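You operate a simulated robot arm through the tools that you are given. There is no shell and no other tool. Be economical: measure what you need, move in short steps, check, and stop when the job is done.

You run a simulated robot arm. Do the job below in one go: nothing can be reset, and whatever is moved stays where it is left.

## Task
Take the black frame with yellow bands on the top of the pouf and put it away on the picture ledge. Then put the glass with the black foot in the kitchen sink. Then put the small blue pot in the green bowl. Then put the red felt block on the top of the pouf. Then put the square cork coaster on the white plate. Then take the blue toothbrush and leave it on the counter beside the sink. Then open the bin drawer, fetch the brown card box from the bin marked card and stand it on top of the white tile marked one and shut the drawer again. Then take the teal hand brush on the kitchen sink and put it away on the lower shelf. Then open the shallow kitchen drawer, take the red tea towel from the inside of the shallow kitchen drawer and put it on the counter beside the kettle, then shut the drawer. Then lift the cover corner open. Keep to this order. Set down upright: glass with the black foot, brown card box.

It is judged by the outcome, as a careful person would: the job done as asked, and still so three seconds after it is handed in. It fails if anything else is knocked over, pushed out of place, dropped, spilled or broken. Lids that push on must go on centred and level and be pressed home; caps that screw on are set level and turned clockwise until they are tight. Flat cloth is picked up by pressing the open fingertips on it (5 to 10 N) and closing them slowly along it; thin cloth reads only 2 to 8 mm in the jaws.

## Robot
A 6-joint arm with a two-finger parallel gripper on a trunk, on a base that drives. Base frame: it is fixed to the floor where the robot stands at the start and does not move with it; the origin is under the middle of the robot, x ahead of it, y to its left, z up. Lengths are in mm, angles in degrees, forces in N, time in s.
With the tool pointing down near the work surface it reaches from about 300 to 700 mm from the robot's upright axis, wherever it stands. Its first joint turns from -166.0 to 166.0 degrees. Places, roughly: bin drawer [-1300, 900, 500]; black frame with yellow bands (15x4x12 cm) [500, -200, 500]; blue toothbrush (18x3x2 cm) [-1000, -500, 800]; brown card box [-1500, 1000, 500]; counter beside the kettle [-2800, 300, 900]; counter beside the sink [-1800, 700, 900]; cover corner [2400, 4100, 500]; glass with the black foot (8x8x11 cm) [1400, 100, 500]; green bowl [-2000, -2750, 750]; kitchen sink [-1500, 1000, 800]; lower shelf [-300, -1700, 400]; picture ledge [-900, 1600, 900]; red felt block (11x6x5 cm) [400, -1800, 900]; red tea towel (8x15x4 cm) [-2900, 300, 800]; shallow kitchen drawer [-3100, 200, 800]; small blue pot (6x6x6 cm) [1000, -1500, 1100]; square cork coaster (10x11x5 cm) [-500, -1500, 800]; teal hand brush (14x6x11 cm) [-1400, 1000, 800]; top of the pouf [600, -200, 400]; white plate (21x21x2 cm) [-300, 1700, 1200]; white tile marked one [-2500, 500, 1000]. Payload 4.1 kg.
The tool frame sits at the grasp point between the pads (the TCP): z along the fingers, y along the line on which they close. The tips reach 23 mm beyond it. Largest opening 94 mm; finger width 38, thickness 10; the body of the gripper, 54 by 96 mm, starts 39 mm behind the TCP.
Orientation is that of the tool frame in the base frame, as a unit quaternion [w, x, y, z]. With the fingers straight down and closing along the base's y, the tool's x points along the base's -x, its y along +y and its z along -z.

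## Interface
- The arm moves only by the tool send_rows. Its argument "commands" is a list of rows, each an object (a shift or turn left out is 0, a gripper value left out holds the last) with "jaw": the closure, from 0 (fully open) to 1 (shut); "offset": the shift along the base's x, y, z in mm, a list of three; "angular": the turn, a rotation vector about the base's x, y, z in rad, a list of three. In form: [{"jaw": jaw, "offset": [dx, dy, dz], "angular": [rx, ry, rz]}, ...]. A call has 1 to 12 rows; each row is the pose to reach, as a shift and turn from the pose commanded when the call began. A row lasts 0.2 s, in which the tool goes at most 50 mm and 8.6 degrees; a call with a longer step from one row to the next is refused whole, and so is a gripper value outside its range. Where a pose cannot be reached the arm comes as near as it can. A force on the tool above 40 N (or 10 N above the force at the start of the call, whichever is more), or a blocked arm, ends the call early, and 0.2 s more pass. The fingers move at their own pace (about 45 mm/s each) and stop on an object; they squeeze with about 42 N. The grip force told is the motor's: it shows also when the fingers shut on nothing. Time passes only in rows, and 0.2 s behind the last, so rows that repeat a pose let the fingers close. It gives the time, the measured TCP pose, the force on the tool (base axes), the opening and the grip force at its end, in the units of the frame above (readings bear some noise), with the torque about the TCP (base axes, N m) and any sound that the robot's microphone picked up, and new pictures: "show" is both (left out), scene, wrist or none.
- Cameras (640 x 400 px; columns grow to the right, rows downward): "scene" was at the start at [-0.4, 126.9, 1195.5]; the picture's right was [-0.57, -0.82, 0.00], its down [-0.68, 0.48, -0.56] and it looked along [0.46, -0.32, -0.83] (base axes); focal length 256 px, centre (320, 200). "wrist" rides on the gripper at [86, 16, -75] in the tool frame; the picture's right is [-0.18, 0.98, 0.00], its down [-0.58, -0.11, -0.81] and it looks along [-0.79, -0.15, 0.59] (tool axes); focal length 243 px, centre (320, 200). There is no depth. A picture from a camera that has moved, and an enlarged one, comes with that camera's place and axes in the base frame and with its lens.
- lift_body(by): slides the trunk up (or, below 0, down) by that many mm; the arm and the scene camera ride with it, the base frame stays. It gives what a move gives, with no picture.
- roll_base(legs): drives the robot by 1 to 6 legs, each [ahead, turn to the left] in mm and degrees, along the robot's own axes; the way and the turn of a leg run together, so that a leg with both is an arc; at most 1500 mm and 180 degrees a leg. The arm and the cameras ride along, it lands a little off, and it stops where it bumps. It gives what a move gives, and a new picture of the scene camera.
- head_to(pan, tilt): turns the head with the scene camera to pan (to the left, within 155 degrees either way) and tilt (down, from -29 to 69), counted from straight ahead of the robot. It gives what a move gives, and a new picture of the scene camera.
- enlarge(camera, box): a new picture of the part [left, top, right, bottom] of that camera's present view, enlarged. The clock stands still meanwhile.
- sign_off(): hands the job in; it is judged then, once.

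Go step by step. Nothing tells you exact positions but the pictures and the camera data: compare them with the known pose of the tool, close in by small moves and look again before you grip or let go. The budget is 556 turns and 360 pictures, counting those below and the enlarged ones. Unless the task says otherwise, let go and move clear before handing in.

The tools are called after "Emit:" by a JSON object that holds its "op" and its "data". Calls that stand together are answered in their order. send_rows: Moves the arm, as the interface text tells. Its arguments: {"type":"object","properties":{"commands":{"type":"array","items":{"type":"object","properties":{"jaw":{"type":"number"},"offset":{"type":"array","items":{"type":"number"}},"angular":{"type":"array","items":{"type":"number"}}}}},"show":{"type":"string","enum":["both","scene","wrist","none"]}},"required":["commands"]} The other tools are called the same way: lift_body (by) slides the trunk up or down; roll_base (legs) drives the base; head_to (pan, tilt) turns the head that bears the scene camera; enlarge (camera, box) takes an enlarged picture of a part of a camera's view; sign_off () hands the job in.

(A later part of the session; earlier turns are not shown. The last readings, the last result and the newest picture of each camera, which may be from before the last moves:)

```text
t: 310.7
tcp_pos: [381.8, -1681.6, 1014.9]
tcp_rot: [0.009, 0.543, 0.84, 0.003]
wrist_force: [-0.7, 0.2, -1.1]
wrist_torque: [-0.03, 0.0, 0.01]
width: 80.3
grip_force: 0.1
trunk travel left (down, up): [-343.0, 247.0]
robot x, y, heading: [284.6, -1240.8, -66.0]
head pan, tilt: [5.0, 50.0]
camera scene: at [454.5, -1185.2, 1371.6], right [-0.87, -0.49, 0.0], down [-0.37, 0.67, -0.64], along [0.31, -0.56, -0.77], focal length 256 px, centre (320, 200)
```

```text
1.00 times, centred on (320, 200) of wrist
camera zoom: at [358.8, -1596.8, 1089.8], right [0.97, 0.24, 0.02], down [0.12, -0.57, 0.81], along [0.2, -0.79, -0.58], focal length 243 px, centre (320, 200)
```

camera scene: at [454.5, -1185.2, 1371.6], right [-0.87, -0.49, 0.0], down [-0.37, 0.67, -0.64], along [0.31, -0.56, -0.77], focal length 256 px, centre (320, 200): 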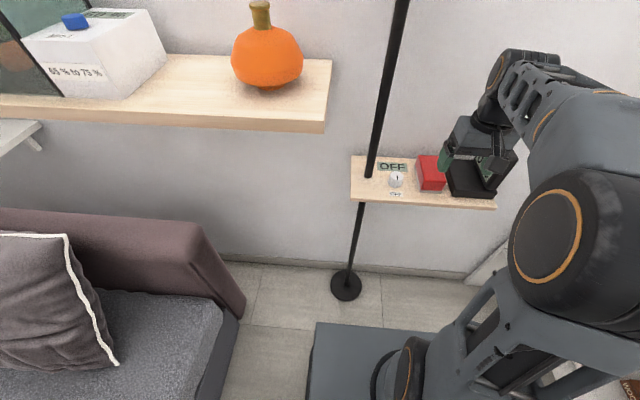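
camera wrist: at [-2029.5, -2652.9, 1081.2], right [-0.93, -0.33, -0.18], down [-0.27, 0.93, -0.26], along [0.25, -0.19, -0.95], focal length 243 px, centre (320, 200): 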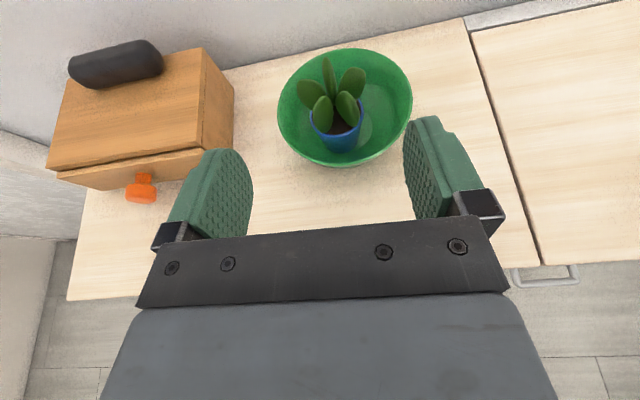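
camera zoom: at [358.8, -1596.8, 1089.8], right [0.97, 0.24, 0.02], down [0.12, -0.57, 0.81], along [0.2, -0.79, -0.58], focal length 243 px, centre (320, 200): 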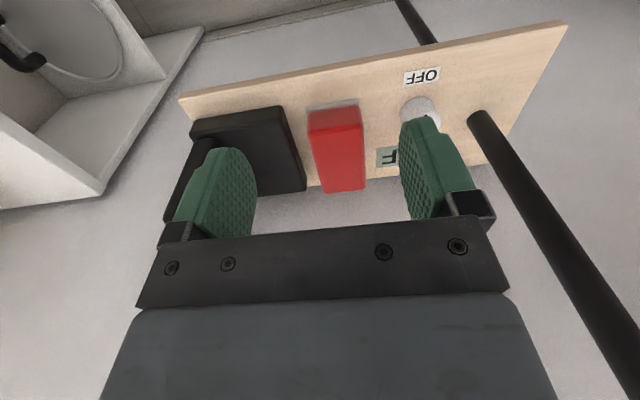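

Emit:
{"op": "send_rows", "data": {"commands": [{"offset": [17, -38, 0]}, {"offset": [34, -76, 0]}, {"offset": [51.5, -114, 0]}, {"offset": [51.5, -114, -40]}, {"offset": [51.5, -114, -80]}, {"offset": [51.5, -114, -110]}, {"offset": [51.5, -114, -110]}], "show": "both"}}

```text
t: 312.3
tcp_pos: [433.1, -1796.3, 902.2]
tcp_rot: [0.009, 0.543, 0.84, 0.003]
wrist_force: [-0.4, 0.1, 0.0]
wrist_torque: [0.02, 0.0, 0.01]
width: 79.9
grip_force: 0.0
trunk travel left (down, up): [-343.0, 247.0]
robot x, y, heading: [290.9, -1241.8, -66.0]
head pan, tilt: [5.0, 50.0]
camera scene: at [454.6, -1185.5, 1371.6], right [-0.87, -0.49, 0.0], down [-0.37, 0.67, -0.64], along [0.31, -0.56, -0.77], focal length 256 px, centre (320, 200)
camera wrist: at [411.9, -1710.8, 977.5], right [0.97, 0.24, 0.02], down [0.12, -0.57, 0.81], along [0.2, -0.79, -0.58], focal length 243 px, centre (320, 200)
```

scene: 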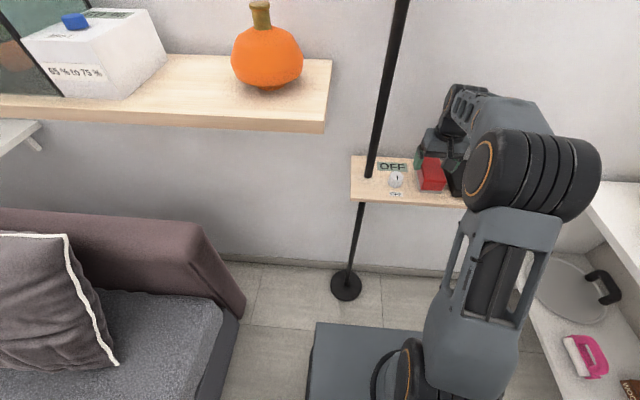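
wrist: 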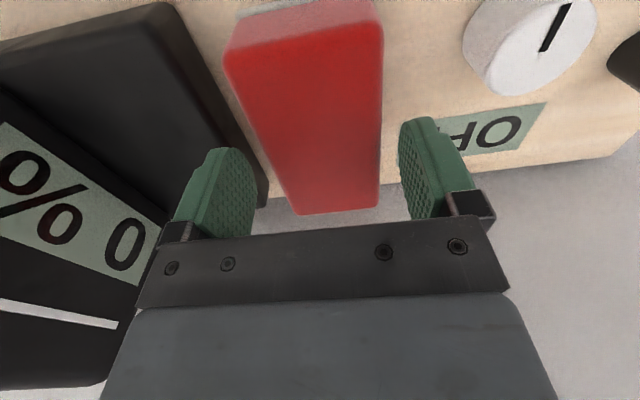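

Emit:
{"op": "send_rows", "data": {"commands": [{"offset": [1.5, 0.5, -15]}, {"offset": [1.5, 0.5, -30]}, {"offset": [1.5, 0.5, -42]}, {"offset": [1.5, 0.5, -52]}, {"offset": [1.5, 0.5, -52]}], "show": "wrist"}}

```text
t: 313.2
tcp_pos: [434.6, -1798.3, 872.4]
tcp_rot: [0.016, 0.542, 0.84, -0.005]
wrist_force: [1.8, -0.1, 17.2]
wrist_torque: [-0.07, 0.94, -0.05]
width: 79.1
grip_force: 0.1
trunk travel left (down, up): [-343.0, 247.0]
robot x, y, heading: [288.2, -1242.3, -66.0]
head pan, tilt: [5.0, 50.0]
stopped in row 4: the force on the tool passed its limit (the readings are from after the stop); the commanded pose is now the measured one
camera wrist: at [411.5, -1711.2, 944.9], right [0.97, 0.24, 0.01], down [0.12, -0.55, 0.82], along [0.2, -0.8, -0.57], focal length 243 px, centre (320, 200)
```

wrist: 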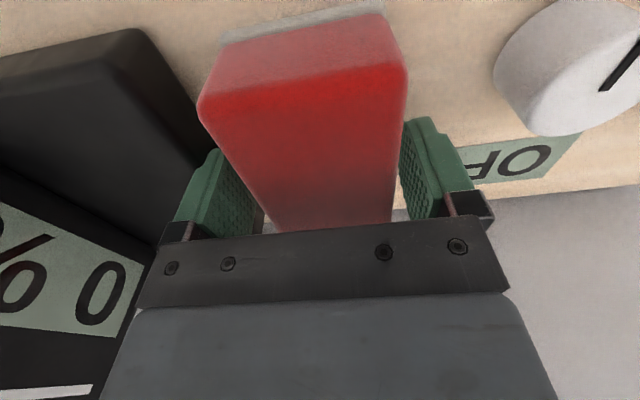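

Left fingertip met the black base's edge; the block's top is near z 878, so this height is already good. I lift 3 mm and close.

Emit:
{"op": "send_rows", "data": {"commands": [{"offset": [0, 0, 3]}, {"offset": [0, 0, 3], "jaw": 0.22}, {"offset": [0, 0, 3], "jaw": 0.3}, {"offset": [0, 0, 3], "jaw": 0.5}, {"offset": [0, 0, 3], "jaw": 0.6}, {"offset": [0, 0, 3], "jaw": 0.6}], "show": "wrist"}}

```text
t: 314.6
tcp_pos: [434.9, -1798.6, 872.4]
tcp_rot: [0.014, 0.542, 0.84, -0.003]
wrist_force: [-0.5, -0.5, 0.6]
wrist_torque: [-0.02, 0.0, 0.02]
width: 59.7
grip_force: 42.5
trunk travel left (down, up): [-343.0, 247.0]
robot x, y, heading: [288.7, -1242.6, -66.3]
head pan, tilt: [5.0, 50.0]
camera wrist: at [411.8, -1712.4, 945.3], right [0.97, 0.24, 0.02], down [0.12, -0.56, 0.82], along [0.2, -0.79, -0.57], focal length 243 px, centre (320, 200)
```

wrist: 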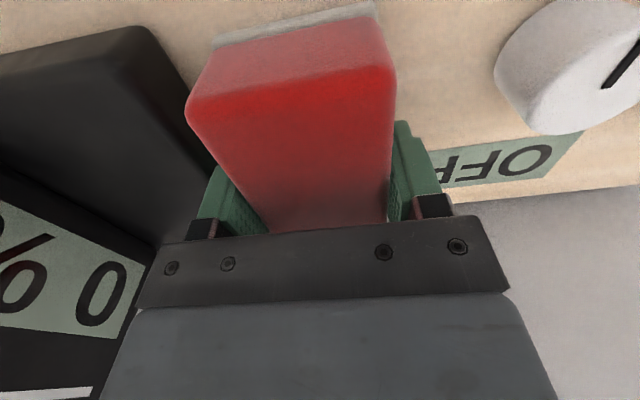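

Gripped at 59.7 mm. I lift it clear and pull back from the shelf.

Emit:
{"op": "send_rows", "data": {"commands": [{"offset": [0, 0, 15]}, {"offset": [0, 0, 35]}, {"offset": [0, 0, 65]}, {"offset": [0, 0, 100]}, {"offset": [0, 0, 135]}, {"offset": [-17, 38, 140]}, {"offset": [-34, 76, 140]}, {"offset": [-51.5, 114, 140]}], "show": "both"}}

```text
t: 316.4
tcp_pos: [383.0, -1684.8, 1012.4]
tcp_rot: [0.013, 0.543, 0.84, -0.003]
wrist_force: [0.3, -0.6, -1.3]
wrist_torque: [0.0, 0.01, 0.0]
width: 59.8
grip_force: 42.2
trunk travel left (down, up): [-343.0, 247.0]
robot x, y, heading: [283.5, -1241.4, -65.7]
head pan, tilt: [5.0, 50.0]
camera scene: at [454.5, -1185.5, 1371.6], right [-0.87, -0.49, 0.0], down [-0.37, 0.67, -0.64], along [0.31, -0.56, -0.77], focal length 256 px, centre (320, 200)
camera wrist: at [359.5, -1599.2, 1085.2], right [0.97, 0.24, 0.02], down [0.12, -0.56, 0.82], along [0.2, -0.79, -0.57], focal length 243 px, centre (320, 200)
```

scene: 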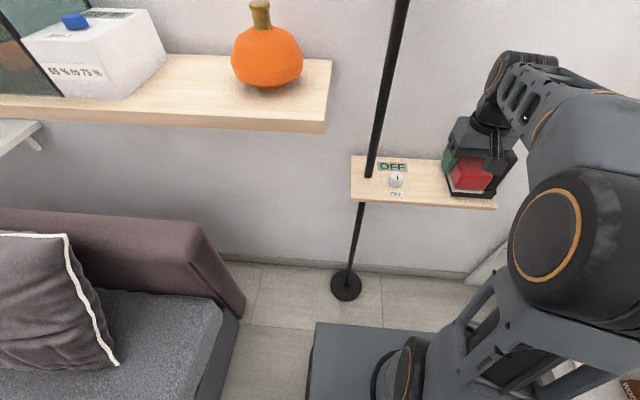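
wrist: 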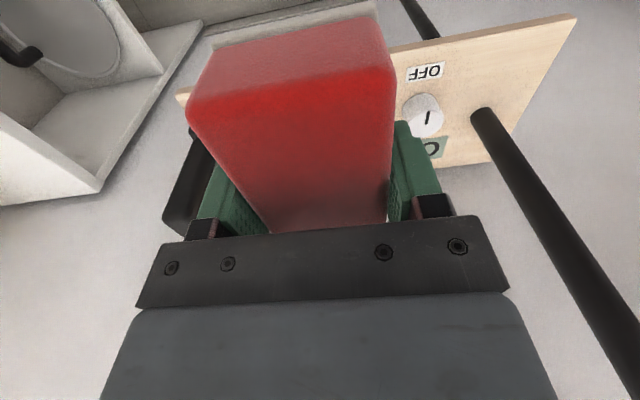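

Emit:
{"op": "roll_base", "data": {"legs": [[0, -14.4], [-385, 0], [0, 145], [100, 0]]}}

```text
t: 326.5
tcp_pos: [539.8, -401.5, 1012.5]
tcp_rot: [0.008, -0.541, 0.841, 0.011]
wrist_force: [0.2, -0.3, -2.1]
wrist_torque: [0.0, -0.02, 0.01]
width: 59.6
grip_force: 41.9
trunk travel left (down, up): [-343.0, 247.0]
robot x, y, heading: [266.7, -764.5, 64.9]
head pan, tilt: [5.0, 50.0]
camera scene: at [118.5, -675.7, 1371.6], right [0.94, -0.34, 0.0], down [-0.26, -0.72, -0.64], along [0.22, 0.6, -0.77], focal length 256 px, centre (320, 200)
```

scene: 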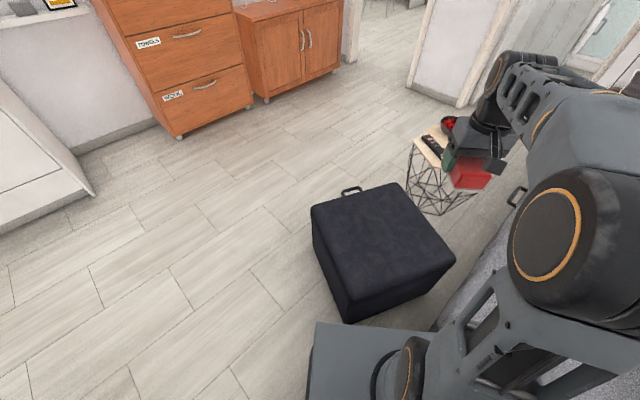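

Emit:
{"op": "lift_body", "data": {"by": -250}}

Emit:
{"op": "send_rows", "data": {"commands": [{"offset": [-10, 43, -20]}, {"offset": [-20, 86, -40]}, {"offset": [-30, 129, -60]}, {"offset": [-40, 172, -80]}, {"offset": [-40, 172, -128]}, {"offset": [-40, 172, -176]}, {"offset": [-40, 172, -220]}, {"offset": [-40, 172, -250]}, {"offset": [-40, 172, -275]}, {"offset": [-40, 172, -275]}], "show": "both"}}

```text
t: 329.0
tcp_pos: [541.4, -401.4, 762.5]
tcp_rot: [0.008, -0.54, 0.841, 0.012]
wrist_force: [-0.5, 0.7, -2.1]
wrist_torque: [-0.02, 0.0, 0.0]
width: 59.7
grip_force: 42.0
trunk travel left (down, up): [-93.0, 497.0]
robot x, y, heading: [265.2, -765.9, 65.0]
head pan, tilt: [5.0, 50.0]
```

```text
t: 331.2
tcp_pos: [498.5, -229.5, 485.3]
tcp_rot: [0.009, -0.54, 0.842, 0.011]
wrist_force: [0.0, -0.1, -1.6]
wrist_torque: [0.02, 0.02, 0.0]
width: 59.8
grip_force: 41.7
trunk travel left (down, up): [-93.0, 497.0]
robot x, y, heading: [265.8, -765.8, 65.0]
head pan, tilt: [5.0, 50.0]
camera scene: at [118.4, -675.6, 1121.6], right [0.94, -0.34, 0.0], down [-0.26, -0.72, -0.64], along [0.22, 0.6, -0.77], focal length 256 px, centre (320, 200)
camera wrist: at [447.8, -303.3, 558.2], right [-0.82, 0.58, 0.02], down [0.34, 0.46, 0.82], along [0.47, 0.67, -0.57], focal length 243 px, centre (320, 200)
```

scene: 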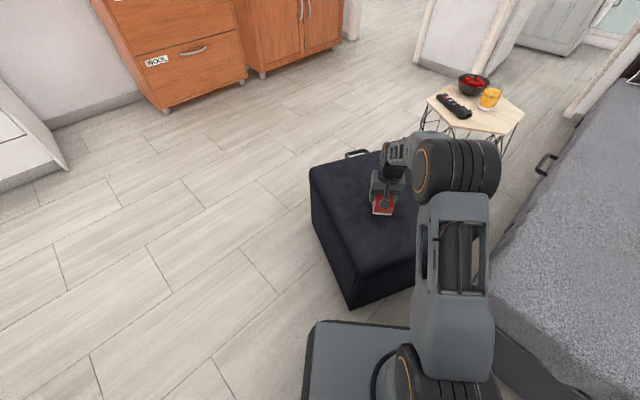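
wrist: 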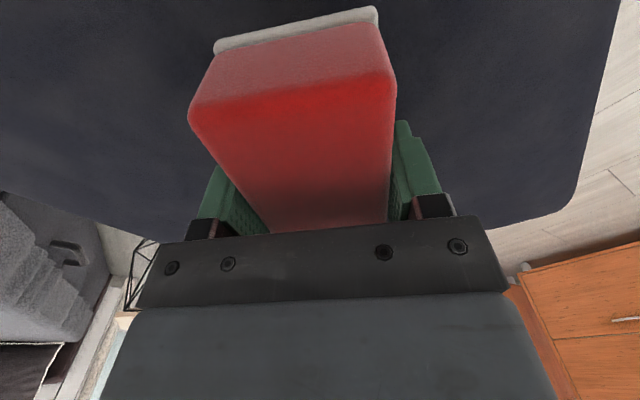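

Over the pouf. I lower gently to contact and release.

Emit:
{"op": "send_rows", "data": {"commands": [{"offset": [0, 0, -10]}, {"offset": [0, 0, -16]}, {"offset": [0, 0, -20]}, {"offset": [0, 0, -23]}, {"offset": [0, 0, -26]}, {"offset": [0, 0, -29]}, {"offset": [0, 0, -32]}, {"offset": [0, 0, -35]}], "show": "none"}}

```text
t: 333.0
tcp_pos: [499.0, -228.8, 452.4]
tcp_rot: [0.008, -0.54, 0.842, 0.011]
wrist_force: [0.4, 0.2, -2.3]
wrist_torque: [-0.01, 0.0, -0.02]
width: 59.6
grip_force: 41.4
trunk travel left (down, up): [-93.0, 497.0]
robot x, y, heading: [267.2, -766.4, 65.0]
head pan, tilt: [5.0, 50.0]
```

Emit:
{"op": "send_rows", "data": {"commands": [{"offset": [0, 0, -3]}, {"offset": [0, 0, -6]}, {"offset": [0, 0, -9]}, {"offset": [0, 0, -12]}, {"offset": [0, 0, -15]}], "show": "wrist"}}

```text
t: 334.1
tcp_pos: [499.5, -228.1, 446.2]
tcp_rot: [0.011, -0.54, 0.841, 0.014]
wrist_force: [-2.5, -5.9, 20.3]
wrist_torque: [-0.94, -0.26, -0.3]
width: 59.7
grip_force: 42.0
trunk travel left (down, up): [-93.0, 497.0]
robot x, y, heading: [263.1, -761.8, 65.1]
head pan, tilt: [5.0, 50.0]
stopped in row 5: the force on the tool passed its limit (the readings are from after the stop); the commanded pose is now the measured one
camera wrist: at [448.8, -303.4, 518.1], right [-0.82, 0.58, 0.02], down [0.34, 0.45, 0.82], along [0.47, 0.68, -0.57], focal length 243 px, centre (320, 200)
```

wrist: 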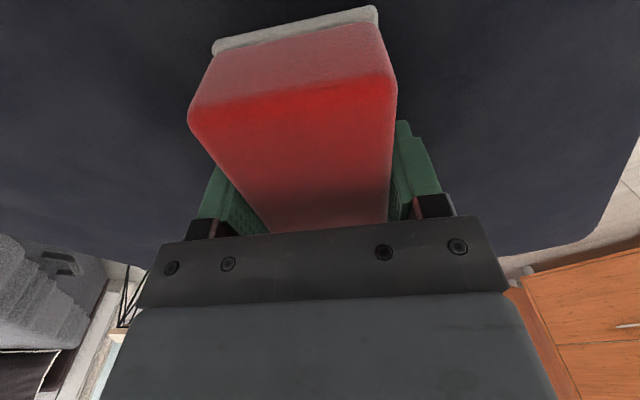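

Emit:
{"op": "send_rows", "data": {"commands": [{"offset": [0, 0, 2]}, {"offset": [0, 0, 2], "jaw": 0.3}, {"offset": [0, 0, 2], "jaw": 0.15}, {"offset": [0, 0, 2], "jaw": 0.0}, {"offset": [0, 0, 10]}, {"offset": [0, 0, 40]}, {"offset": [0, 0, 80]}, {"offset": [0, 0, 120]}, {"offset": [0, 0, 165]}, {"offset": [0, 0, 210]}], "show": "both"}}

```text
t: 336.3
tcp_pos: [499.8, -228.2, 654.1]
tcp_rot: [0.01, -0.54, 0.841, 0.012]
wrist_force: [0.0, -0.3, -0.1]
wrist_torque: [0.02, 0.01, -0.04]
width: 94.0
grip_force: 0.1
trunk travel left (down, up): [-93.0, 497.0]
robot x, y, heading: [265.3, -764.9, 65.4]
head pan, tilt: [5.0, 50.0]
camera scene: at [118.4, -675.6, 1121.5], right [0.94, -0.34, 0.0], down [-0.26, -0.72, -0.64], along [0.22, 0.6, -0.77], focal length 256 px, centre (320, 200)
camera wrist: at [447.7, -303.9, 725.6], right [-0.82, 0.58, 0.02], down [0.34, 0.46, 0.82], along [0.47, 0.68, -0.57], focal length 243 px, centre (320, 200)
```

scene: 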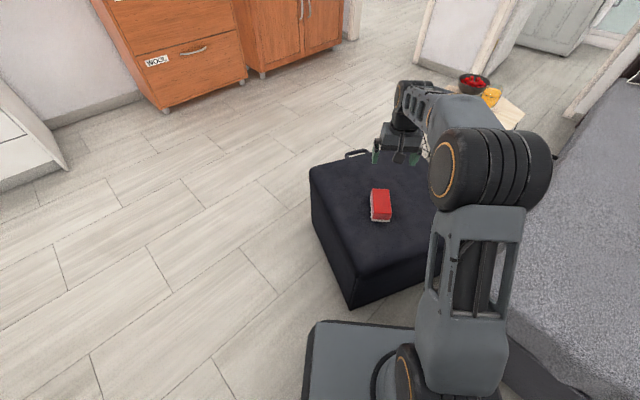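
wrist: 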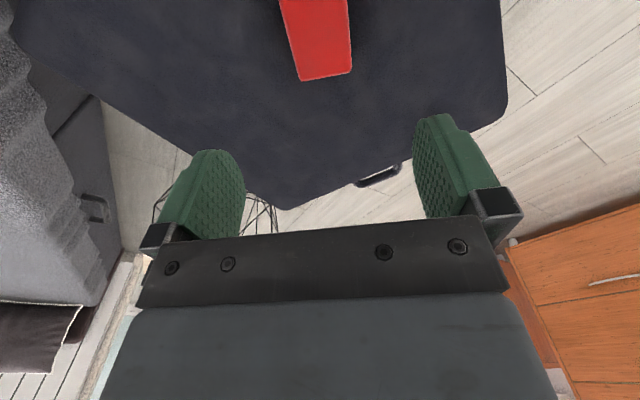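

The block is on the pouf. Now the cork coaster on the white shelf unit: I raise the trunk, tuck the arm, and reverse into the space before that unit.

Emit:
{"op": "lift_body", "data": {"by": 380}}

Emit:
{"op": "send_rows", "data": {"commands": [{"offset": [-19, -43, 0]}, {"offset": [-38, -86, 0]}, {"offset": [-57, -128, 0]}, {"offset": [-75, -168, 0]}], "show": "none"}}

Emit:
{"op": "roll_base", "data": {"legs": [[0, 15.3], [-461, 0], [0, 123.8]]}}

```text
t: 340.0
tcp_pos: [498.6, -229.7, 1032.7]
tcp_rot: [0.01, -0.54, 0.841, 0.013]
wrist_force: [-0.3, 0.3, 0.6]
wrist_torque: [0.04, 0.01, -0.01]
width: 93.9
grip_force: 0.1
trunk travel left (down, up): [-473.0, 117.0]
robot x, y, heading: [264.8, -764.1, 65.1]
head pan, tilt: [5.0, 50.0]
```

```text
t: 341.0
tcp_pos: [425.9, -398.0, 1031.2]
tcp_rot: [0.011, -0.54, 0.842, 0.012]
wrist_force: [0.2, 0.6, 0.0]
wrist_torque: [0.01, -0.01, -0.02]
width: 93.9
grip_force: 0.0
trunk travel left (down, up): [-473.0, 117.0]
robot x, y, heading: [265.9, -765.6, 65.2]
head pan, tilt: [5.0, 50.0]
```

```text
t: 349.8
tcp_pos: [-176.0, -1392.0, 1029.5]
tcp_rot: [0.008, 0.978, 0.206, -0.014]
wrist_force: [0.0, -0.3, -0.6]
wrist_torque: [0.01, 0.0, 0.0]
width: 94.2
grip_force: 0.0
trunk travel left (down, up): [-473.0, 117.0]
robot x, y, heading: [192.7, -1222.7, -156.8]
head pan, tilt: [5.0, 50.0]
camera scene: at [242.8, -1387.8, 1501.6], right [-0.48, 0.88, 0.0], down [0.67, 0.36, -0.64], along [-0.57, -0.31, -0.77], focal length 256 px, centre (320, 200)
```

scene: 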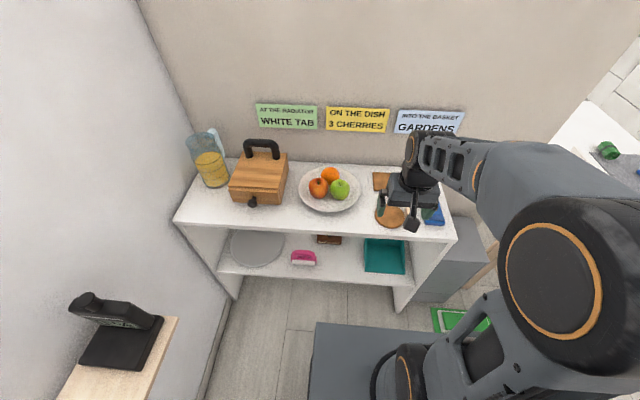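

Emit:
{"op": "send_rows", "data": {"commands": [{"offset": [-20, 40, 0]}, {"offset": [-40, 80, 0]}, {"offset": [-60, 125, 0]}, {"offset": [-75, 165, 0]}], "show": "none"}}

Emit:
{"op": "enlarge", "data": {"camera": "scene", "box": [280, 140, 480, 265]}}

```text
t: 350.8
tcp_pos: [-248.7, -1226.7, 1031.8]
tcp_rot: [0.008, 0.979, 0.205, -0.014]
wrist_force: [0.0, 0.8, 0.0]
wrist_torque: [0.03, -0.01, 0.02]
width: 93.9
grip_force: 0.1
trunk travel left (down, up): [-473.0, 117.0]
robot x, y, heading: [185.7, -1223.0, -156.9]
head pan, tilt: [5.0, 50.0]
```

```text
3.20 times, centred on (380, 202) of scene
camera zoom: at [242.6, -1387.4, 1501.6], right [-0.47, 0.88, 0.0], down [0.67, 0.36, -0.64], along [-0.57, -0.31, -0.77], focal length 819 px, centre (128, 192)
```

zoom: 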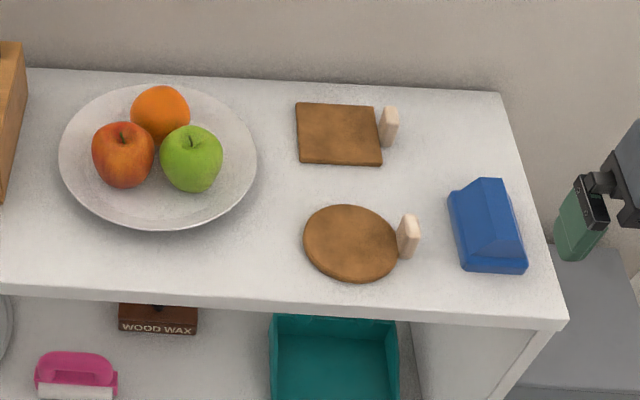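

The square coaster has an upright wooden tab at its right edge — a good handle. I drive in 130 mm and look with the wrist camera.

Emit:
{"op": "roll_base", "data": {"legs": [[0, 1.2], [130, 0]]}}

Emit:
{"op": "send_rows", "data": {"commands": [{"offset": [-10, -30, -20]}, {"offset": [-25, -60, -40]}, {"offset": [-40, -92, -60]}, {"offset": [-40, -92, -60]}], "show": "wrist"}}

```text
t: 352.4
tcp_pos: [-368.4, -1292.1, 1030.3]
tcp_rot: [0.008, 0.976, 0.216, -0.014]
wrist_force: [0.3, 0.4, 0.0]
wrist_torque: [0.02, 0.0, 0.03]
width: 94.2
grip_force: 0.0
trunk travel left (down, up): [-473.0, 117.0]
robot x, y, heading: [66.4, -1278.8, -155.6]
head pan, tilt: [5.0, 50.0]
camera scene: at [126.0, -1441.6, 1501.6], right [-0.49, 0.87, 0.0], down [0.67, 0.38, -0.64], along [-0.56, -0.32, -0.77], focal length 256 px, centre (320, 200)
```

scene: 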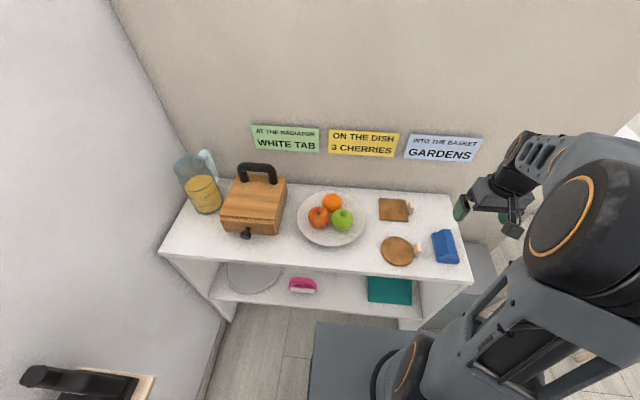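

```text
t: 353.4
tcp_pos: [-407.6, -1385.0, 969.5]
tcp_rot: [0.008, 0.976, 0.216, -0.014]
wrist_force: [0.3, 0.0, -0.6]
wrist_torque: [-0.01, 0.0, 0.01]
width: 94.1
grip_force: 0.2
trunk travel left (down, up): [-473.0, 117.0]
robot x, y, heading: [68.7, -1276.7, -155.2]
head pan, tilt: [5.0, 50.0]
camera wrist: at [-321.8, -1362.4, 1042.4], right [0.25, -0.97, 0.02], down [-0.55, -0.13, 0.82], along [-0.8, -0.21, -0.57], focal length 243 px, centre (320, 200)
```

wrist: 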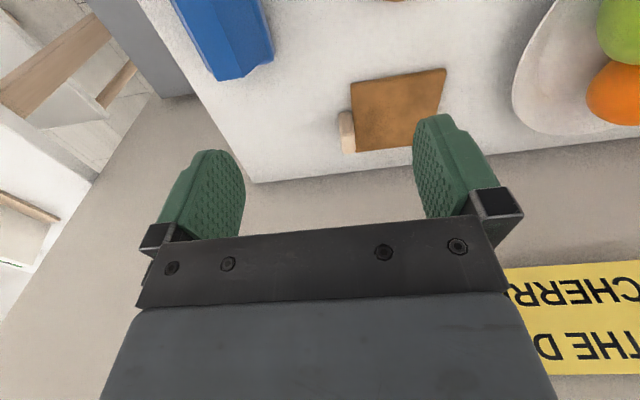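

Emit:
{"op": "enlarge", "data": {"camera": "wrist", "box": [300, 50, 460, 170]}}

Emit:
{"op": "enlarge", "data": {"camera": "scene", "box": [360, 180, 480, 280]}}

```text
3.33 times, centred on (380, 110) of wrist
camera zoom: at [-321.8, -1362.4, 1042.4], right [0.25, -0.97, 0.02], down [-0.55, -0.13, 0.82], along [-0.8, -0.21, -0.57], focal length 809 px, centre (120, 500)
```

zoom: 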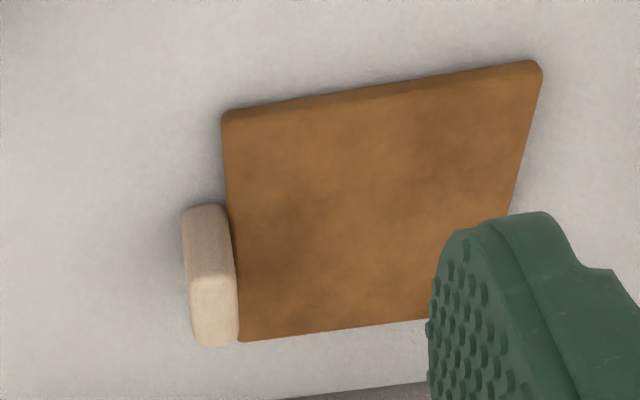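

```text
4.00 times, centred on (420, 230) of scene
camera zoom: at [126.2, -1441.7, 1501.5], right [-0.49, 0.87, 0.0], down [0.67, 0.38, -0.64], along [-0.56, -0.32, -0.77], focal length 1024 px, centre (-80, 80)
```

zoom: 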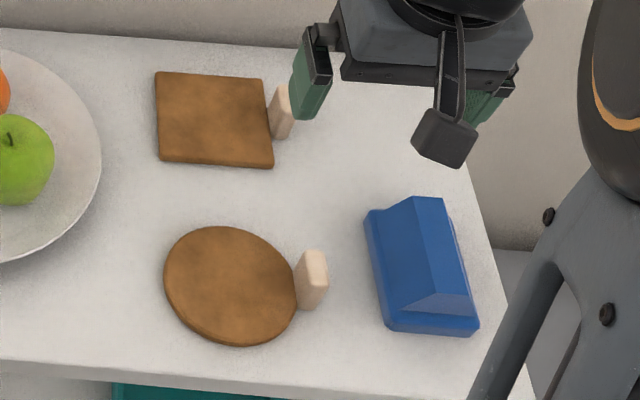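

Emit:
{"op": "send_rows", "data": {"commands": [{"offset": [-23, -17, -10], "jaw": 0.4}, {"offset": [-46, -34, -30], "jaw": 0.4}, {"offset": [-69, -50.6, -60]}, {"offset": [-69, -50.6, -75]}, {"offset": [-69, -50.6, -75]}], "show": "wrist"}}

```text
t: 354.6
tcp_pos: [-477.4, -1434.6, 894.1]
tcp_rot: [0.008, 0.976, 0.215, -0.014]
wrist_force: [-0.1, 0.0, -0.3]
wrist_torque: [-0.01, 0.01, 0.02]
width: 56.6
grip_force: 0.1
trunk travel left (down, up): [-473.0, 117.0]
robot x, y, heading: [65.4, -1276.2, -155.4]
head pan, tilt: [5.0, 50.0]
camera wrist: at [-390.8, -1412.4, 967.4], right [0.25, -0.97, 0.02], down [-0.55, -0.13, 0.82], along [-0.8, -0.21, -0.57], focal length 243 px, centre (320, 200)
```

wrist: 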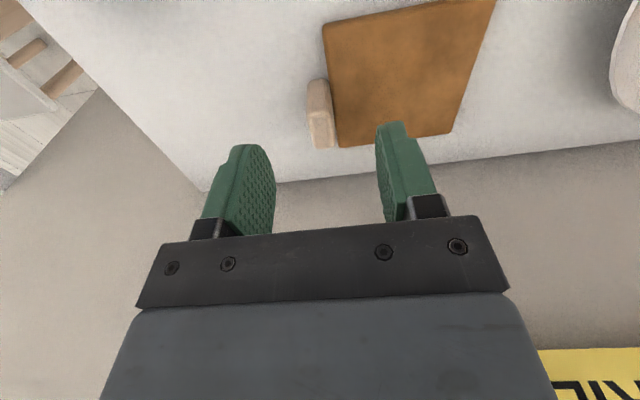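

Emit:
{"op": "send_rows", "data": {"commands": [{"offset": [1, -2.5, -10], "angular": [0.0217, -0.024, 0]}, {"offset": [1, -2.5, -25], "angular": [0.0217, -0.024, 0]}, {"offset": [1, -2.5, -38], "angular": [0.0217, -0.024, 0]}, {"offset": [1, -2.5, -48], "angular": [0.0217, -0.024, 0]}, {"offset": [1, -2.5, -48], "angular": [0.0217, -0.024, 0]}], "show": "wrist"}}

```text
t: 355.9
tcp_pos: [-476.9, -1436.8, 846.1]
tcp_rot: [0.002, 0.977, 0.215, 0.0]
wrist_force: [0.4, -0.2, -0.7]
wrist_torque: [0.03, 0.04, -0.01]
width: 56.3
grip_force: 0.0
trunk travel left (down, up): [-473.0, 117.0]
robot x, y, heading: [65.2, -1279.2, -155.5]
head pan, tilt: [5.0, 50.0]
camera wrist: at [-391.8, -1415.6, 921.7], right [0.25, -0.97, 0.0], down [-0.57, -0.15, 0.81], along [-0.78, -0.2, -0.59], focal length 243 px, centre (320, 200)
```

wrist: 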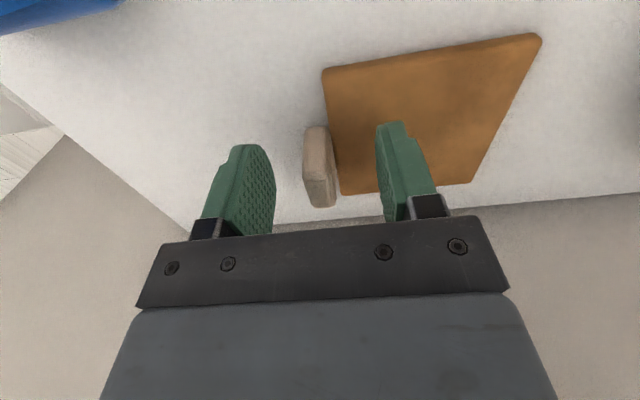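

Emit:
{"op": "send_rows", "data": {"commands": [{"jaw": 0.55}, {"jaw": 0.65}, {"jaw": 0.75}, {"jaw": 0.85}, {"jaw": 1}, {"jaw": 1}], "show": "wrist"}}

```text
t: 357.2
tcp_pos: [-476.7, -1436.3, 847.9]
tcp_rot: [0.0, 0.976, 0.216, 0.0]
wrist_force: [-0.4, -0.7, 0.9]
wrist_torque: [0.02, 0.0, 0.02]
width: 15.0
grip_force: 42.3
trunk travel left (down, up): [-473.0, 117.0]
robot x, y, heading: [67.1, -1275.4, -155.2]
head pan, tilt: [5.0, 50.0]
camera wrist: at [-391.8, -1415.6, 922.0], right [0.25, -0.97, 0.0], down [-0.57, -0.15, 0.81], along [-0.78, -0.2, -0.59], focal length 243 px, centre (320, 200)
```

wrist: 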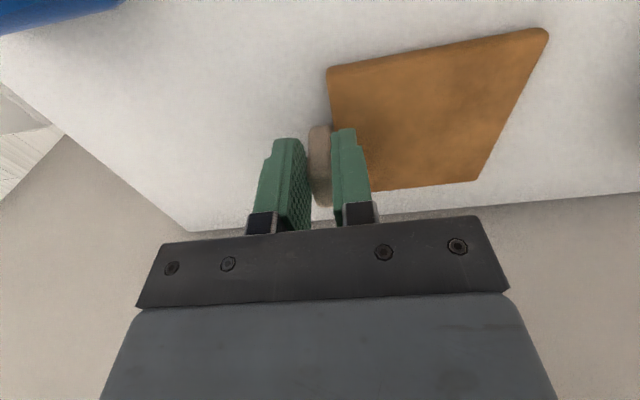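

Emit:
{"op": "send_rows", "data": {"commands": [{"offset": [0, 0, 10]}, {"offset": [0, 0, 30]}, {"offset": [0, 0, 60]}, {"offset": [0, 0, 100]}, {"offset": [0, 0, 145]}, {"offset": [0, 0, 185]}, {"offset": [30, 13, 185]}, {"offset": [60, 27, 185]}], "show": "both"}}

```text
t: 359.1
tcp_pos: [-416.8, -1410.4, 1034.6]
tcp_rot: [0.001, 0.977, 0.215, 0.001]
wrist_force: [0.3, -0.8, -0.4]
wrist_torque: [0.04, -0.02, -0.01]
width: 15.1
grip_force: 42.0
trunk travel left (down, up): [-473.0, 117.0]
robot x, y, heading: [68.7, -1279.6, -155.2]
head pan, tilt: [5.0, 50.0]
camera scene: at [126.7, -1441.3, 1501.6], right [-0.49, 0.87, 0.0], down [0.67, 0.38, -0.64], along [-0.56, -0.32, -0.77], focal length 256 px, centre (320, 200)
camera wrist: at [-330.9, -1388.4, 1109.0], right [0.25, -0.97, 0.0], down [-0.57, -0.14, 0.81], along [-0.78, -0.2, -0.59], focal length 243 px, centre (320, 200)
```

scene: 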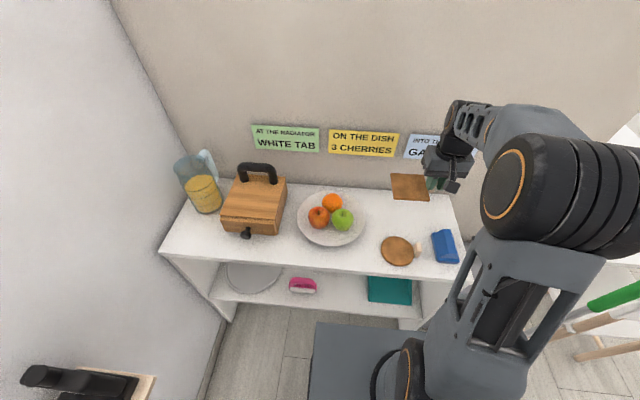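
wrist: 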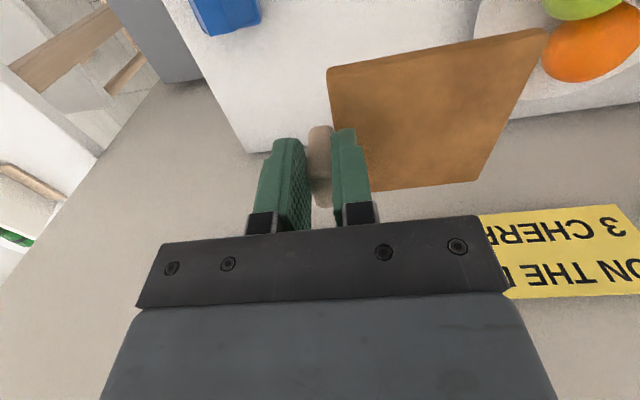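

The coaster is held level. I back out and drive north to the dresser with the white plate.

Emit:
{"op": "roll_base", "data": {"legs": [[-150, 0], [0, -106.3], [371, 0], [0, 18.1], [671, 0], [0, -31.3]]}}

```text
t: 372.6
tcp_pos: [-97.5, 228.5, 1034.0]
tcp_rot: [-0.001, -0.7, 0.714, 0.001]
wrist_force: [0.4, 0.2, -0.3]
wrist_torque: [-0.05, 0.0, 0.0]
width: 15.1
grip_force: 42.0
trunk travel left (down, up): [-473.0, 117.0]
robot x, y, heading: [-196.7, -261.4, 88.7]
head pan, tilt: [5.0, 50.0]
camera scene: at [-362.1, -243.1, 1501.6], right [1.0, 0.06, 0.0], down [0.05, -0.76, -0.64], along [-0.04, 0.64, -0.77], focal length 256 px, centre (320, 200)
```

scene: 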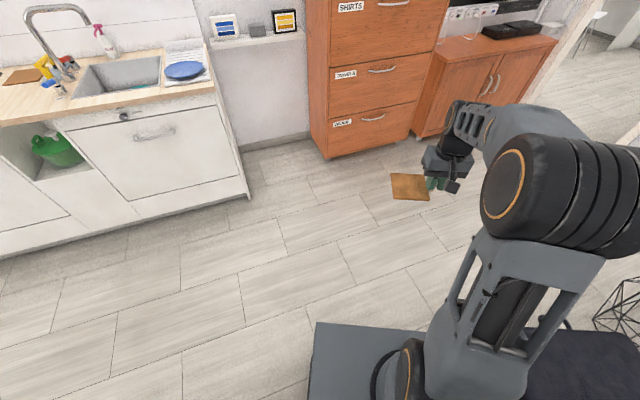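

Emit:
{"op": "roll_base", "data": {"legs": [[0, -5.8], [1200, 0], [0, 31.4]]}}

Emit:
{"op": "lift_body", "data": {"by": 115}}

Emit:
{"op": "head_to", "data": {"pan": -5, "tilt": 35}}

```text
t: 380.8
tcp_pos: [-181.4, 1434.3, 1033.9]
tcp_rot: [0.001, 0.844, -0.536, -0.001]
wrist_force: [-0.5, 0.4, -0.5]
wrist_torque: [-0.02, 0.0, -0.02]
width: 14.8
grip_force: 42.1
trunk travel left (down, up): [-473.0, 117.0]
robot x, y, heading: [-50.7, 950.5, 114.9]
head pan, tilt: [5.0, 50.0]
camera scene: at [-209.1, 893.3, 1501.5], right [0.87, 0.5, 0.0], down [0.38, -0.66, -0.64], along [-0.32, 0.56, -0.77], focal length 256 px, centre (320, 200)
```

scene: 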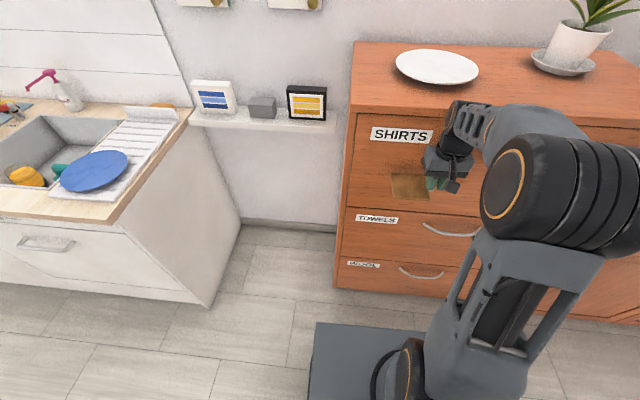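

```text
t: 382.3
tcp_pos: [-181.6, 1433.7, 1149.2]
tcp_rot: [0.001, 0.844, -0.536, -0.001]
wrist_force: [-0.2, 0.3, -0.7]
wrist_torque: [-0.01, -0.01, -0.02]
width: 14.8
grip_force: 42.4
trunk travel left (down, up): [-588.0, 2.0]
robot x, y, heading: [-48.8, 948.2, 114.9]
head pan, tilt: [5.0, 50.0]
```

```text
t: 383.1
tcp_pos: [-180.9, 1434.1, 1149.0]
tcp_rot: [0.001, 0.845, -0.535, -0.001]
wrist_force: [-0.2, -0.9, -0.7]
wrist_torque: [0.01, -0.03, -0.01]
width: 15.0
grip_force: 42.3
trunk travel left (down, up): [-588.0, 2.0]
robot x, y, heading: [-43.2, 952.3, 115.1]
head pan, tilt: [-5.0, 35.0]
camera scene: at [-200.6, 909.4, 1638.2], right [0.94, 0.34, 0.0], down [0.2, -0.54, -0.82], along [-0.28, 0.77, -0.57], focal length 256 px, centre (320, 200)
```

scene: 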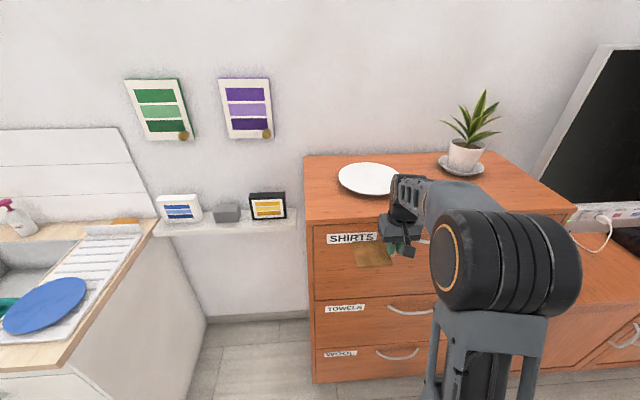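

The plate is at about (-307,1691), surface z≈1190. I raise the tool above it, then drive 200 mm nearer.

Emit:
{"op": "send_rows", "data": {"commands": [{"offset": [0, 0, 40]}, {"offset": [0, 0, 80]}, {"offset": [0, 0, 120]}, {"offset": [0, 0, 135]}, {"offset": [0, 0, 135]}], "show": "none"}}

```text
t: 384.3
tcp_pos: [-180.9, 1435.4, 1284.0]
tcp_rot: [0.001, 0.845, -0.535, 0.0]
wrist_force: [-0.1, -0.5, 0.7]
wrist_torque: [-0.01, -0.02, -0.01]
width: 15.0
grip_force: 41.8
trunk travel left (down, up): [-588.0, 2.0]
robot x, y, heading: [-49.1, 949.9, 115.1]
head pan, tilt: [-5.0, 35.0]
```

Emit:
{"op": "roll_base", "data": {"legs": [[200, 0]]}}

```text
t: 385.9
tcp_pos: [-265.9, 1619.4, 1283.3]
tcp_rot: [0.001, 0.844, -0.537, 0.0]
wrist_force: [-0.6, 0.0, -0.3]
wrist_torque: [-0.04, -0.02, -0.03]
width: 14.9
grip_force: 41.5
trunk travel left (down, up): [-588.0, 2.0]
robot x, y, heading: [-130.9, 1131.6, 114.9]
head pan, tilt: [-5.0, 35.0]
camera scene: at [-286.1, 1093.9, 1638.3], right [0.94, 0.34, 0.0], down [0.2, -0.54, -0.82], along [-0.28, 0.77, -0.57], focal length 256 px, centre (320, 200)
```

scene: 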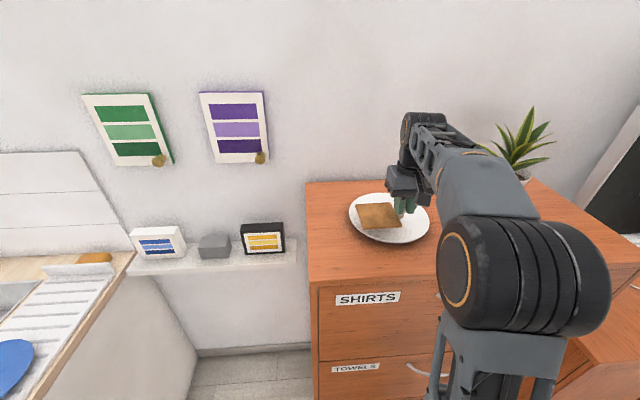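

Emit:
{"op": "send_rows", "data": {"commands": [{"offset": [8, 23, 0]}, {"offset": [16, 46, 0]}, {"offset": [24, 68.6, 0]}, {"offset": [24, 68.6, -25]}, {"offset": [24, 68.6, -25]}], "show": "both"}}

```text
t: 387.1
tcp_pos: [-239.2, 1685.7, 1258.5]
tcp_rot: [0.001, 0.844, -0.537, 0.0]
wrist_force: [-0.4, 0.3, -0.5]
wrist_torque: [0.01, -0.02, 0.0]
width: 14.6
grip_force: 41.9
trunk travel left (down, up): [-588.0, 2.0]
robot x, y, heading: [-128.9, 1134.0, 114.7]
head pan, tilt: [-5.0, 35.0]
camera scene: at [-285.6, 1092.8, 1638.3], right [0.94, 0.34, 0.0], down [0.19, -0.54, -0.82], along [-0.28, 0.77, -0.57], focal length 256 px, centre (320, 200)
camera wrist: at [-218.1, 1600.5, 1333.9], right [-0.97, -0.25, 0.0], down [-0.15, 0.57, 0.81], along [-0.2, 0.78, -0.59], focal length 243 px, centre (320, 200)
```

scene: 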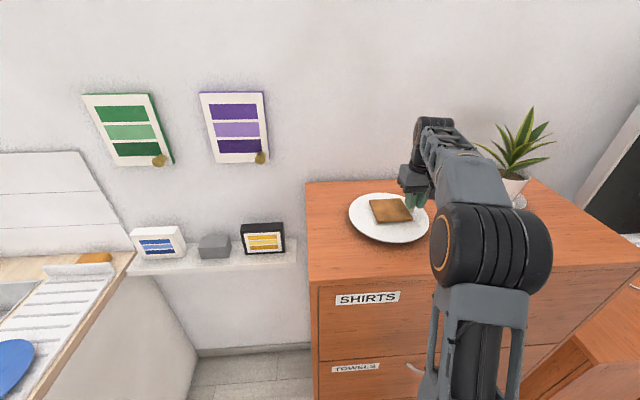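
wrist: 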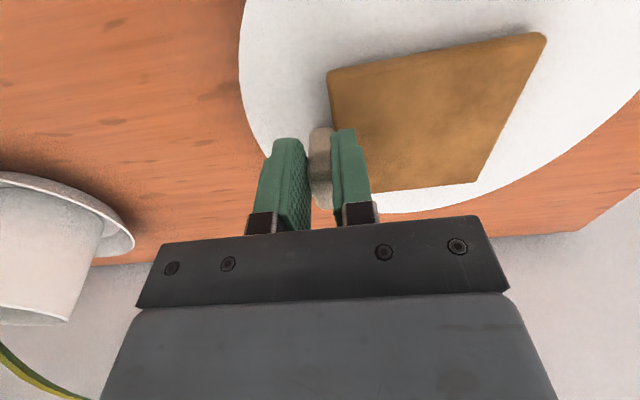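

Emit:
{"op": "send_rows", "data": {"commands": [{"offset": [0, 0, -12]}, {"offset": [0, 0, -20]}, {"offset": [0, 0, -24]}, {"offset": [0, 0, -27]}, {"offset": [0, 0, -30]}, {"offset": [0, 0, -33]}, {"offset": [0, 0, -36]}, {"offset": [0, 0, -39]}, {"offset": [0, 0, -42]}], "show": "wrist"}}

```text
t: 387.9
tcp_pos: [-239.5, 1684.8, 1241.4]
tcp_rot: [-0.005, 0.844, -0.537, -0.004]
wrist_force: [1.3, -0.5, 13.7]
wrist_torque: [-0.34, 0.14, 0.01]
width: 15.0
grip_force: 42.0
trunk travel left (down, up): [-588.0, 2.0]
robot x, y, heading: [-131.4, 1133.3, 114.8]
head pan, tilt: [-5.0, 35.0]
stopped in row 3: the force on the tool passed its limit (the readings are from after the stop); the commanded pose is now the measured one
camera wrist: at [-218.2, 1599.2, 1315.9], right [-0.97, -0.25, 0.0], down [-0.15, 0.56, 0.81], along [-0.2, 0.79, -0.58], focal length 243 px, centre (320, 200)
```

wrist: 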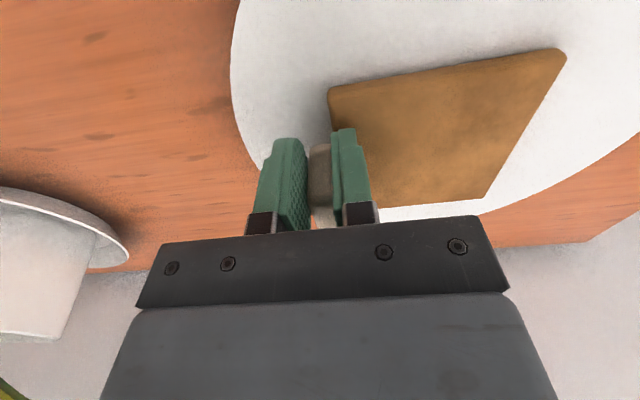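

Emit:
{"op": "send_rows", "data": {"commands": [{"offset": [0, 0, 1]}, {"offset": [0, 0, 1], "jaw": 0.8}, {"offset": [0, 0, 1], "jaw": 0.65}, {"offset": [0, 0, 1], "jaw": 0.5}, {"offset": [0, 0, 10], "jaw": 0.5}, {"offset": [0, 0, 35]}, {"offset": [0, 0, 60]}], "show": "both"}}

```text
t: 389.4
tcp_pos: [-240.1, 1688.7, 1298.3]
tcp_rot: [-0.002, 0.844, -0.537, -0.003]
wrist_force: [-0.2, 0.5, 0.7]
wrist_torque: [-0.01, -0.01, -0.03]
width: 47.0
grip_force: 0.0
trunk travel left (down, up): [-588.0, 2.0]
robot x, y, heading: [-127.8, 1134.3, 115.1]
head pan, tilt: [-5.0, 35.0]
camera scene: at [-285.5, 1092.8, 1638.2], right [0.94, 0.34, 0.0], down [0.19, -0.54, -0.82], along [-0.28, 0.77, -0.57], focal length 256 px, centre (320, 200)
camera wrist: at [-217.9, 1601.9, 1373.4], right [-0.97, -0.25, 0.0], down [-0.15, 0.57, 0.81], along [-0.2, 0.78, -0.59], focal length 243 px, centre (320, 200)
```

scene: 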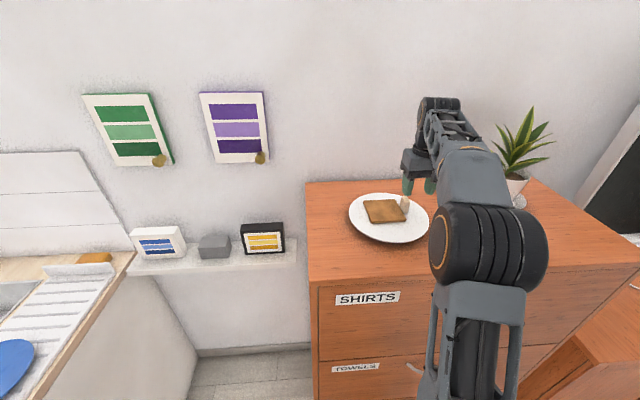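
wrist: 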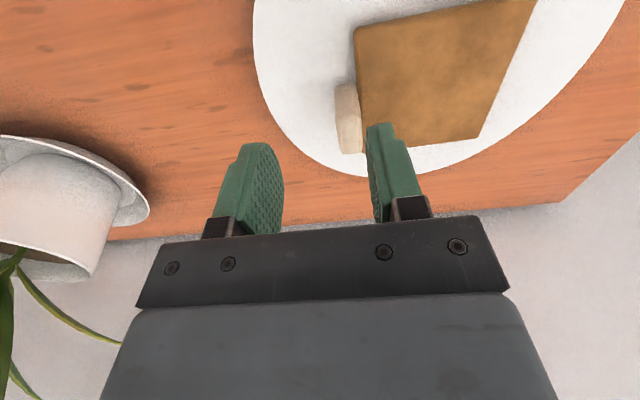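

The coaster lies on the plate. Next the blue toothbrush on the dining table: I back off, lower the trunk some and drive over to the table's kitchen side.

Emit:
{"op": "roll_base", "data": {"legs": [[-250, 0]]}}

Emit:
{"op": "lift_body", "data": {"by": -250}}

Emit:
{"op": "roll_base", "data": {"legs": [[0, 89.6], [1490, 0], [0, 89.8]]}}

```text
t: 391.3
tcp_pos: [-133.6, 1463.0, 1299.0]
tcp_rot: [-0.002, 0.844, -0.537, -0.004]
wrist_force: [0.4, -0.8, 0.4]
wrist_torque: [0.02, 0.01, 0.0]
width: 46.9
grip_force: 0.2
trunk travel left (down, up): [-588.0, 2.0]
robot x, y, heading: [-26.6, 910.9, 114.8]
head pan, tilt: [-5.0, 35.0]
camera scene: at [-180.8, 866.2, 1638.3], right [0.94, 0.34, 0.0], down [0.19, -0.54, -0.82], along [-0.28, 0.77, -0.57], focal length 256 px, centre (320, 200)
```

scene: 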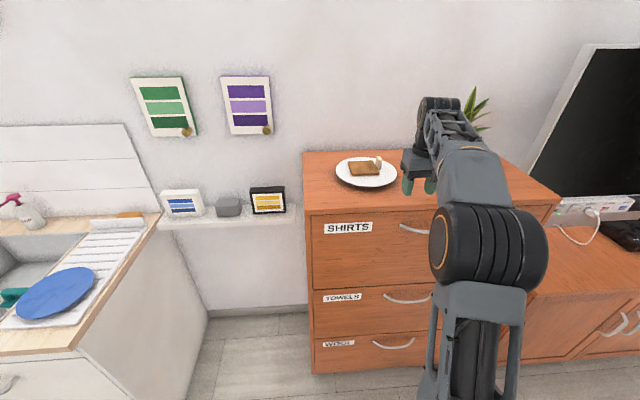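

```text
t: 393.9
tcp_pos: [-135.1, 1462.4, 1048.6]
tcp_rot: [-0.003, 0.843, -0.538, -0.003]
wrist_force: [-0.9, 0.1, 0.3]
wrist_torque: [-0.02, 0.03, -0.02]
width: 47.2
grip_force: 0.1
trunk travel left (down, up): [-338.0, 252.0]
robot x, y, heading: [-24.9, 909.1, 114.7]
head pan, tilt: [-5.0, 35.0]
```

```text
t: 408.9
tcp_pos: [-1339.5, -227.9, 1049.4]
tcp_rot: [0.003, 0.555, 0.832, -0.003]
wrist_force: [-0.5, 0.3, 0.2]
wrist_torque: [0.02, -0.01, -0.04]
width: 46.9
grip_force: 0.0
trunk travel left (down, up): [-338.0, 252.0]
robot x, y, heading: [-1424.0, 329.1, -67.4]
head pan, tilt: [-5.0, 35.0]
camera scene: at [-1263.5, 367.1, 1388.3], right [-0.95, -0.3, 0.0], down [-0.17, 0.55, -0.82], along [0.24, -0.78, -0.57], focal length 256 px, centre (320, 200)
```

scene: 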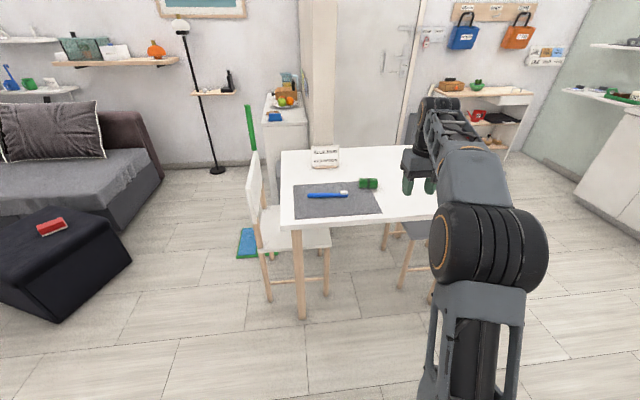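

Emit:
{"op": "roll_base", "data": {"legs": [[0, 1.5], [390, 0]]}}

Emit:
{"op": "send_rows", "data": {"commands": [{"offset": [5, 5, -18], "angular": [0, 0, 0.1428]}, {"offset": [10, 10, -36], "angular": [0, 0, 0.2856]}, {"offset": [15, 15, -54], "angular": [0, 0, 0.4284]}, {"offset": [20, 20, -72], "angular": [0, 0, 0.5712]}, {"offset": [25, 25, -90], "angular": [0, 0, 0.714]}, {"offset": [30, 30, -108], "angular": [0, 0, 0.8568]}, {"offset": [35, 35, -126], "angular": [0, 0, 0.9996]}, {"offset": [40, 40, -144], "angular": [0, 0, 1.1424]}, {"offset": [45, 45, -162], "angular": [0, 0, 1.2852]}, {"offset": [50, 50, -180], "angular": [0, 0, 1.428]}, {"offset": [50, 50, -180], "angular": [0, 0, 1.58]}], "show": "both"}}

```text
t: 411.8
tcp_pos: [-1166.3, -583.3, 1049.6]
tcp_rot: [0.003, 0.544, 0.839, -0.003]
wrist_force: [0.5, -0.8, -0.4]
wrist_torque: [0.02, -0.01, 0.0]
width: 47.0
grip_force: 0.0
trunk travel left (down, up): [-338.0, 252.0]
robot x, y, heading: [-1263.3, -27.7, -66.0]
head pan, tilt: [-5.0, 35.0]
camera scene: at [-1106.2, 12.6, 1388.3], right [-0.95, -0.32, 0.0], down [-0.18, 0.54, -0.82], along [0.26, -0.78, -0.57], focal length 256 px, centre (320, 200)
```

scene: 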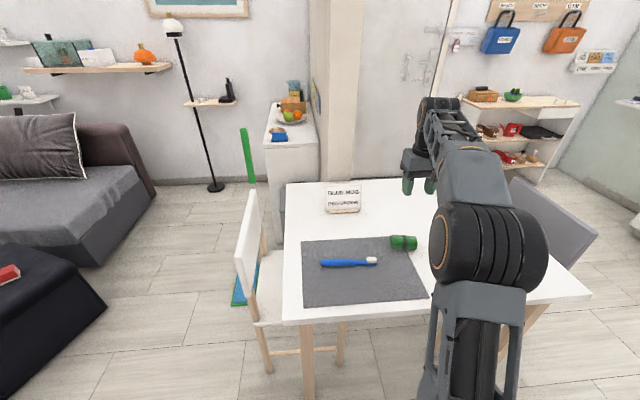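

```text
refused: row 11 steps farther than a row can; nothing moved
```

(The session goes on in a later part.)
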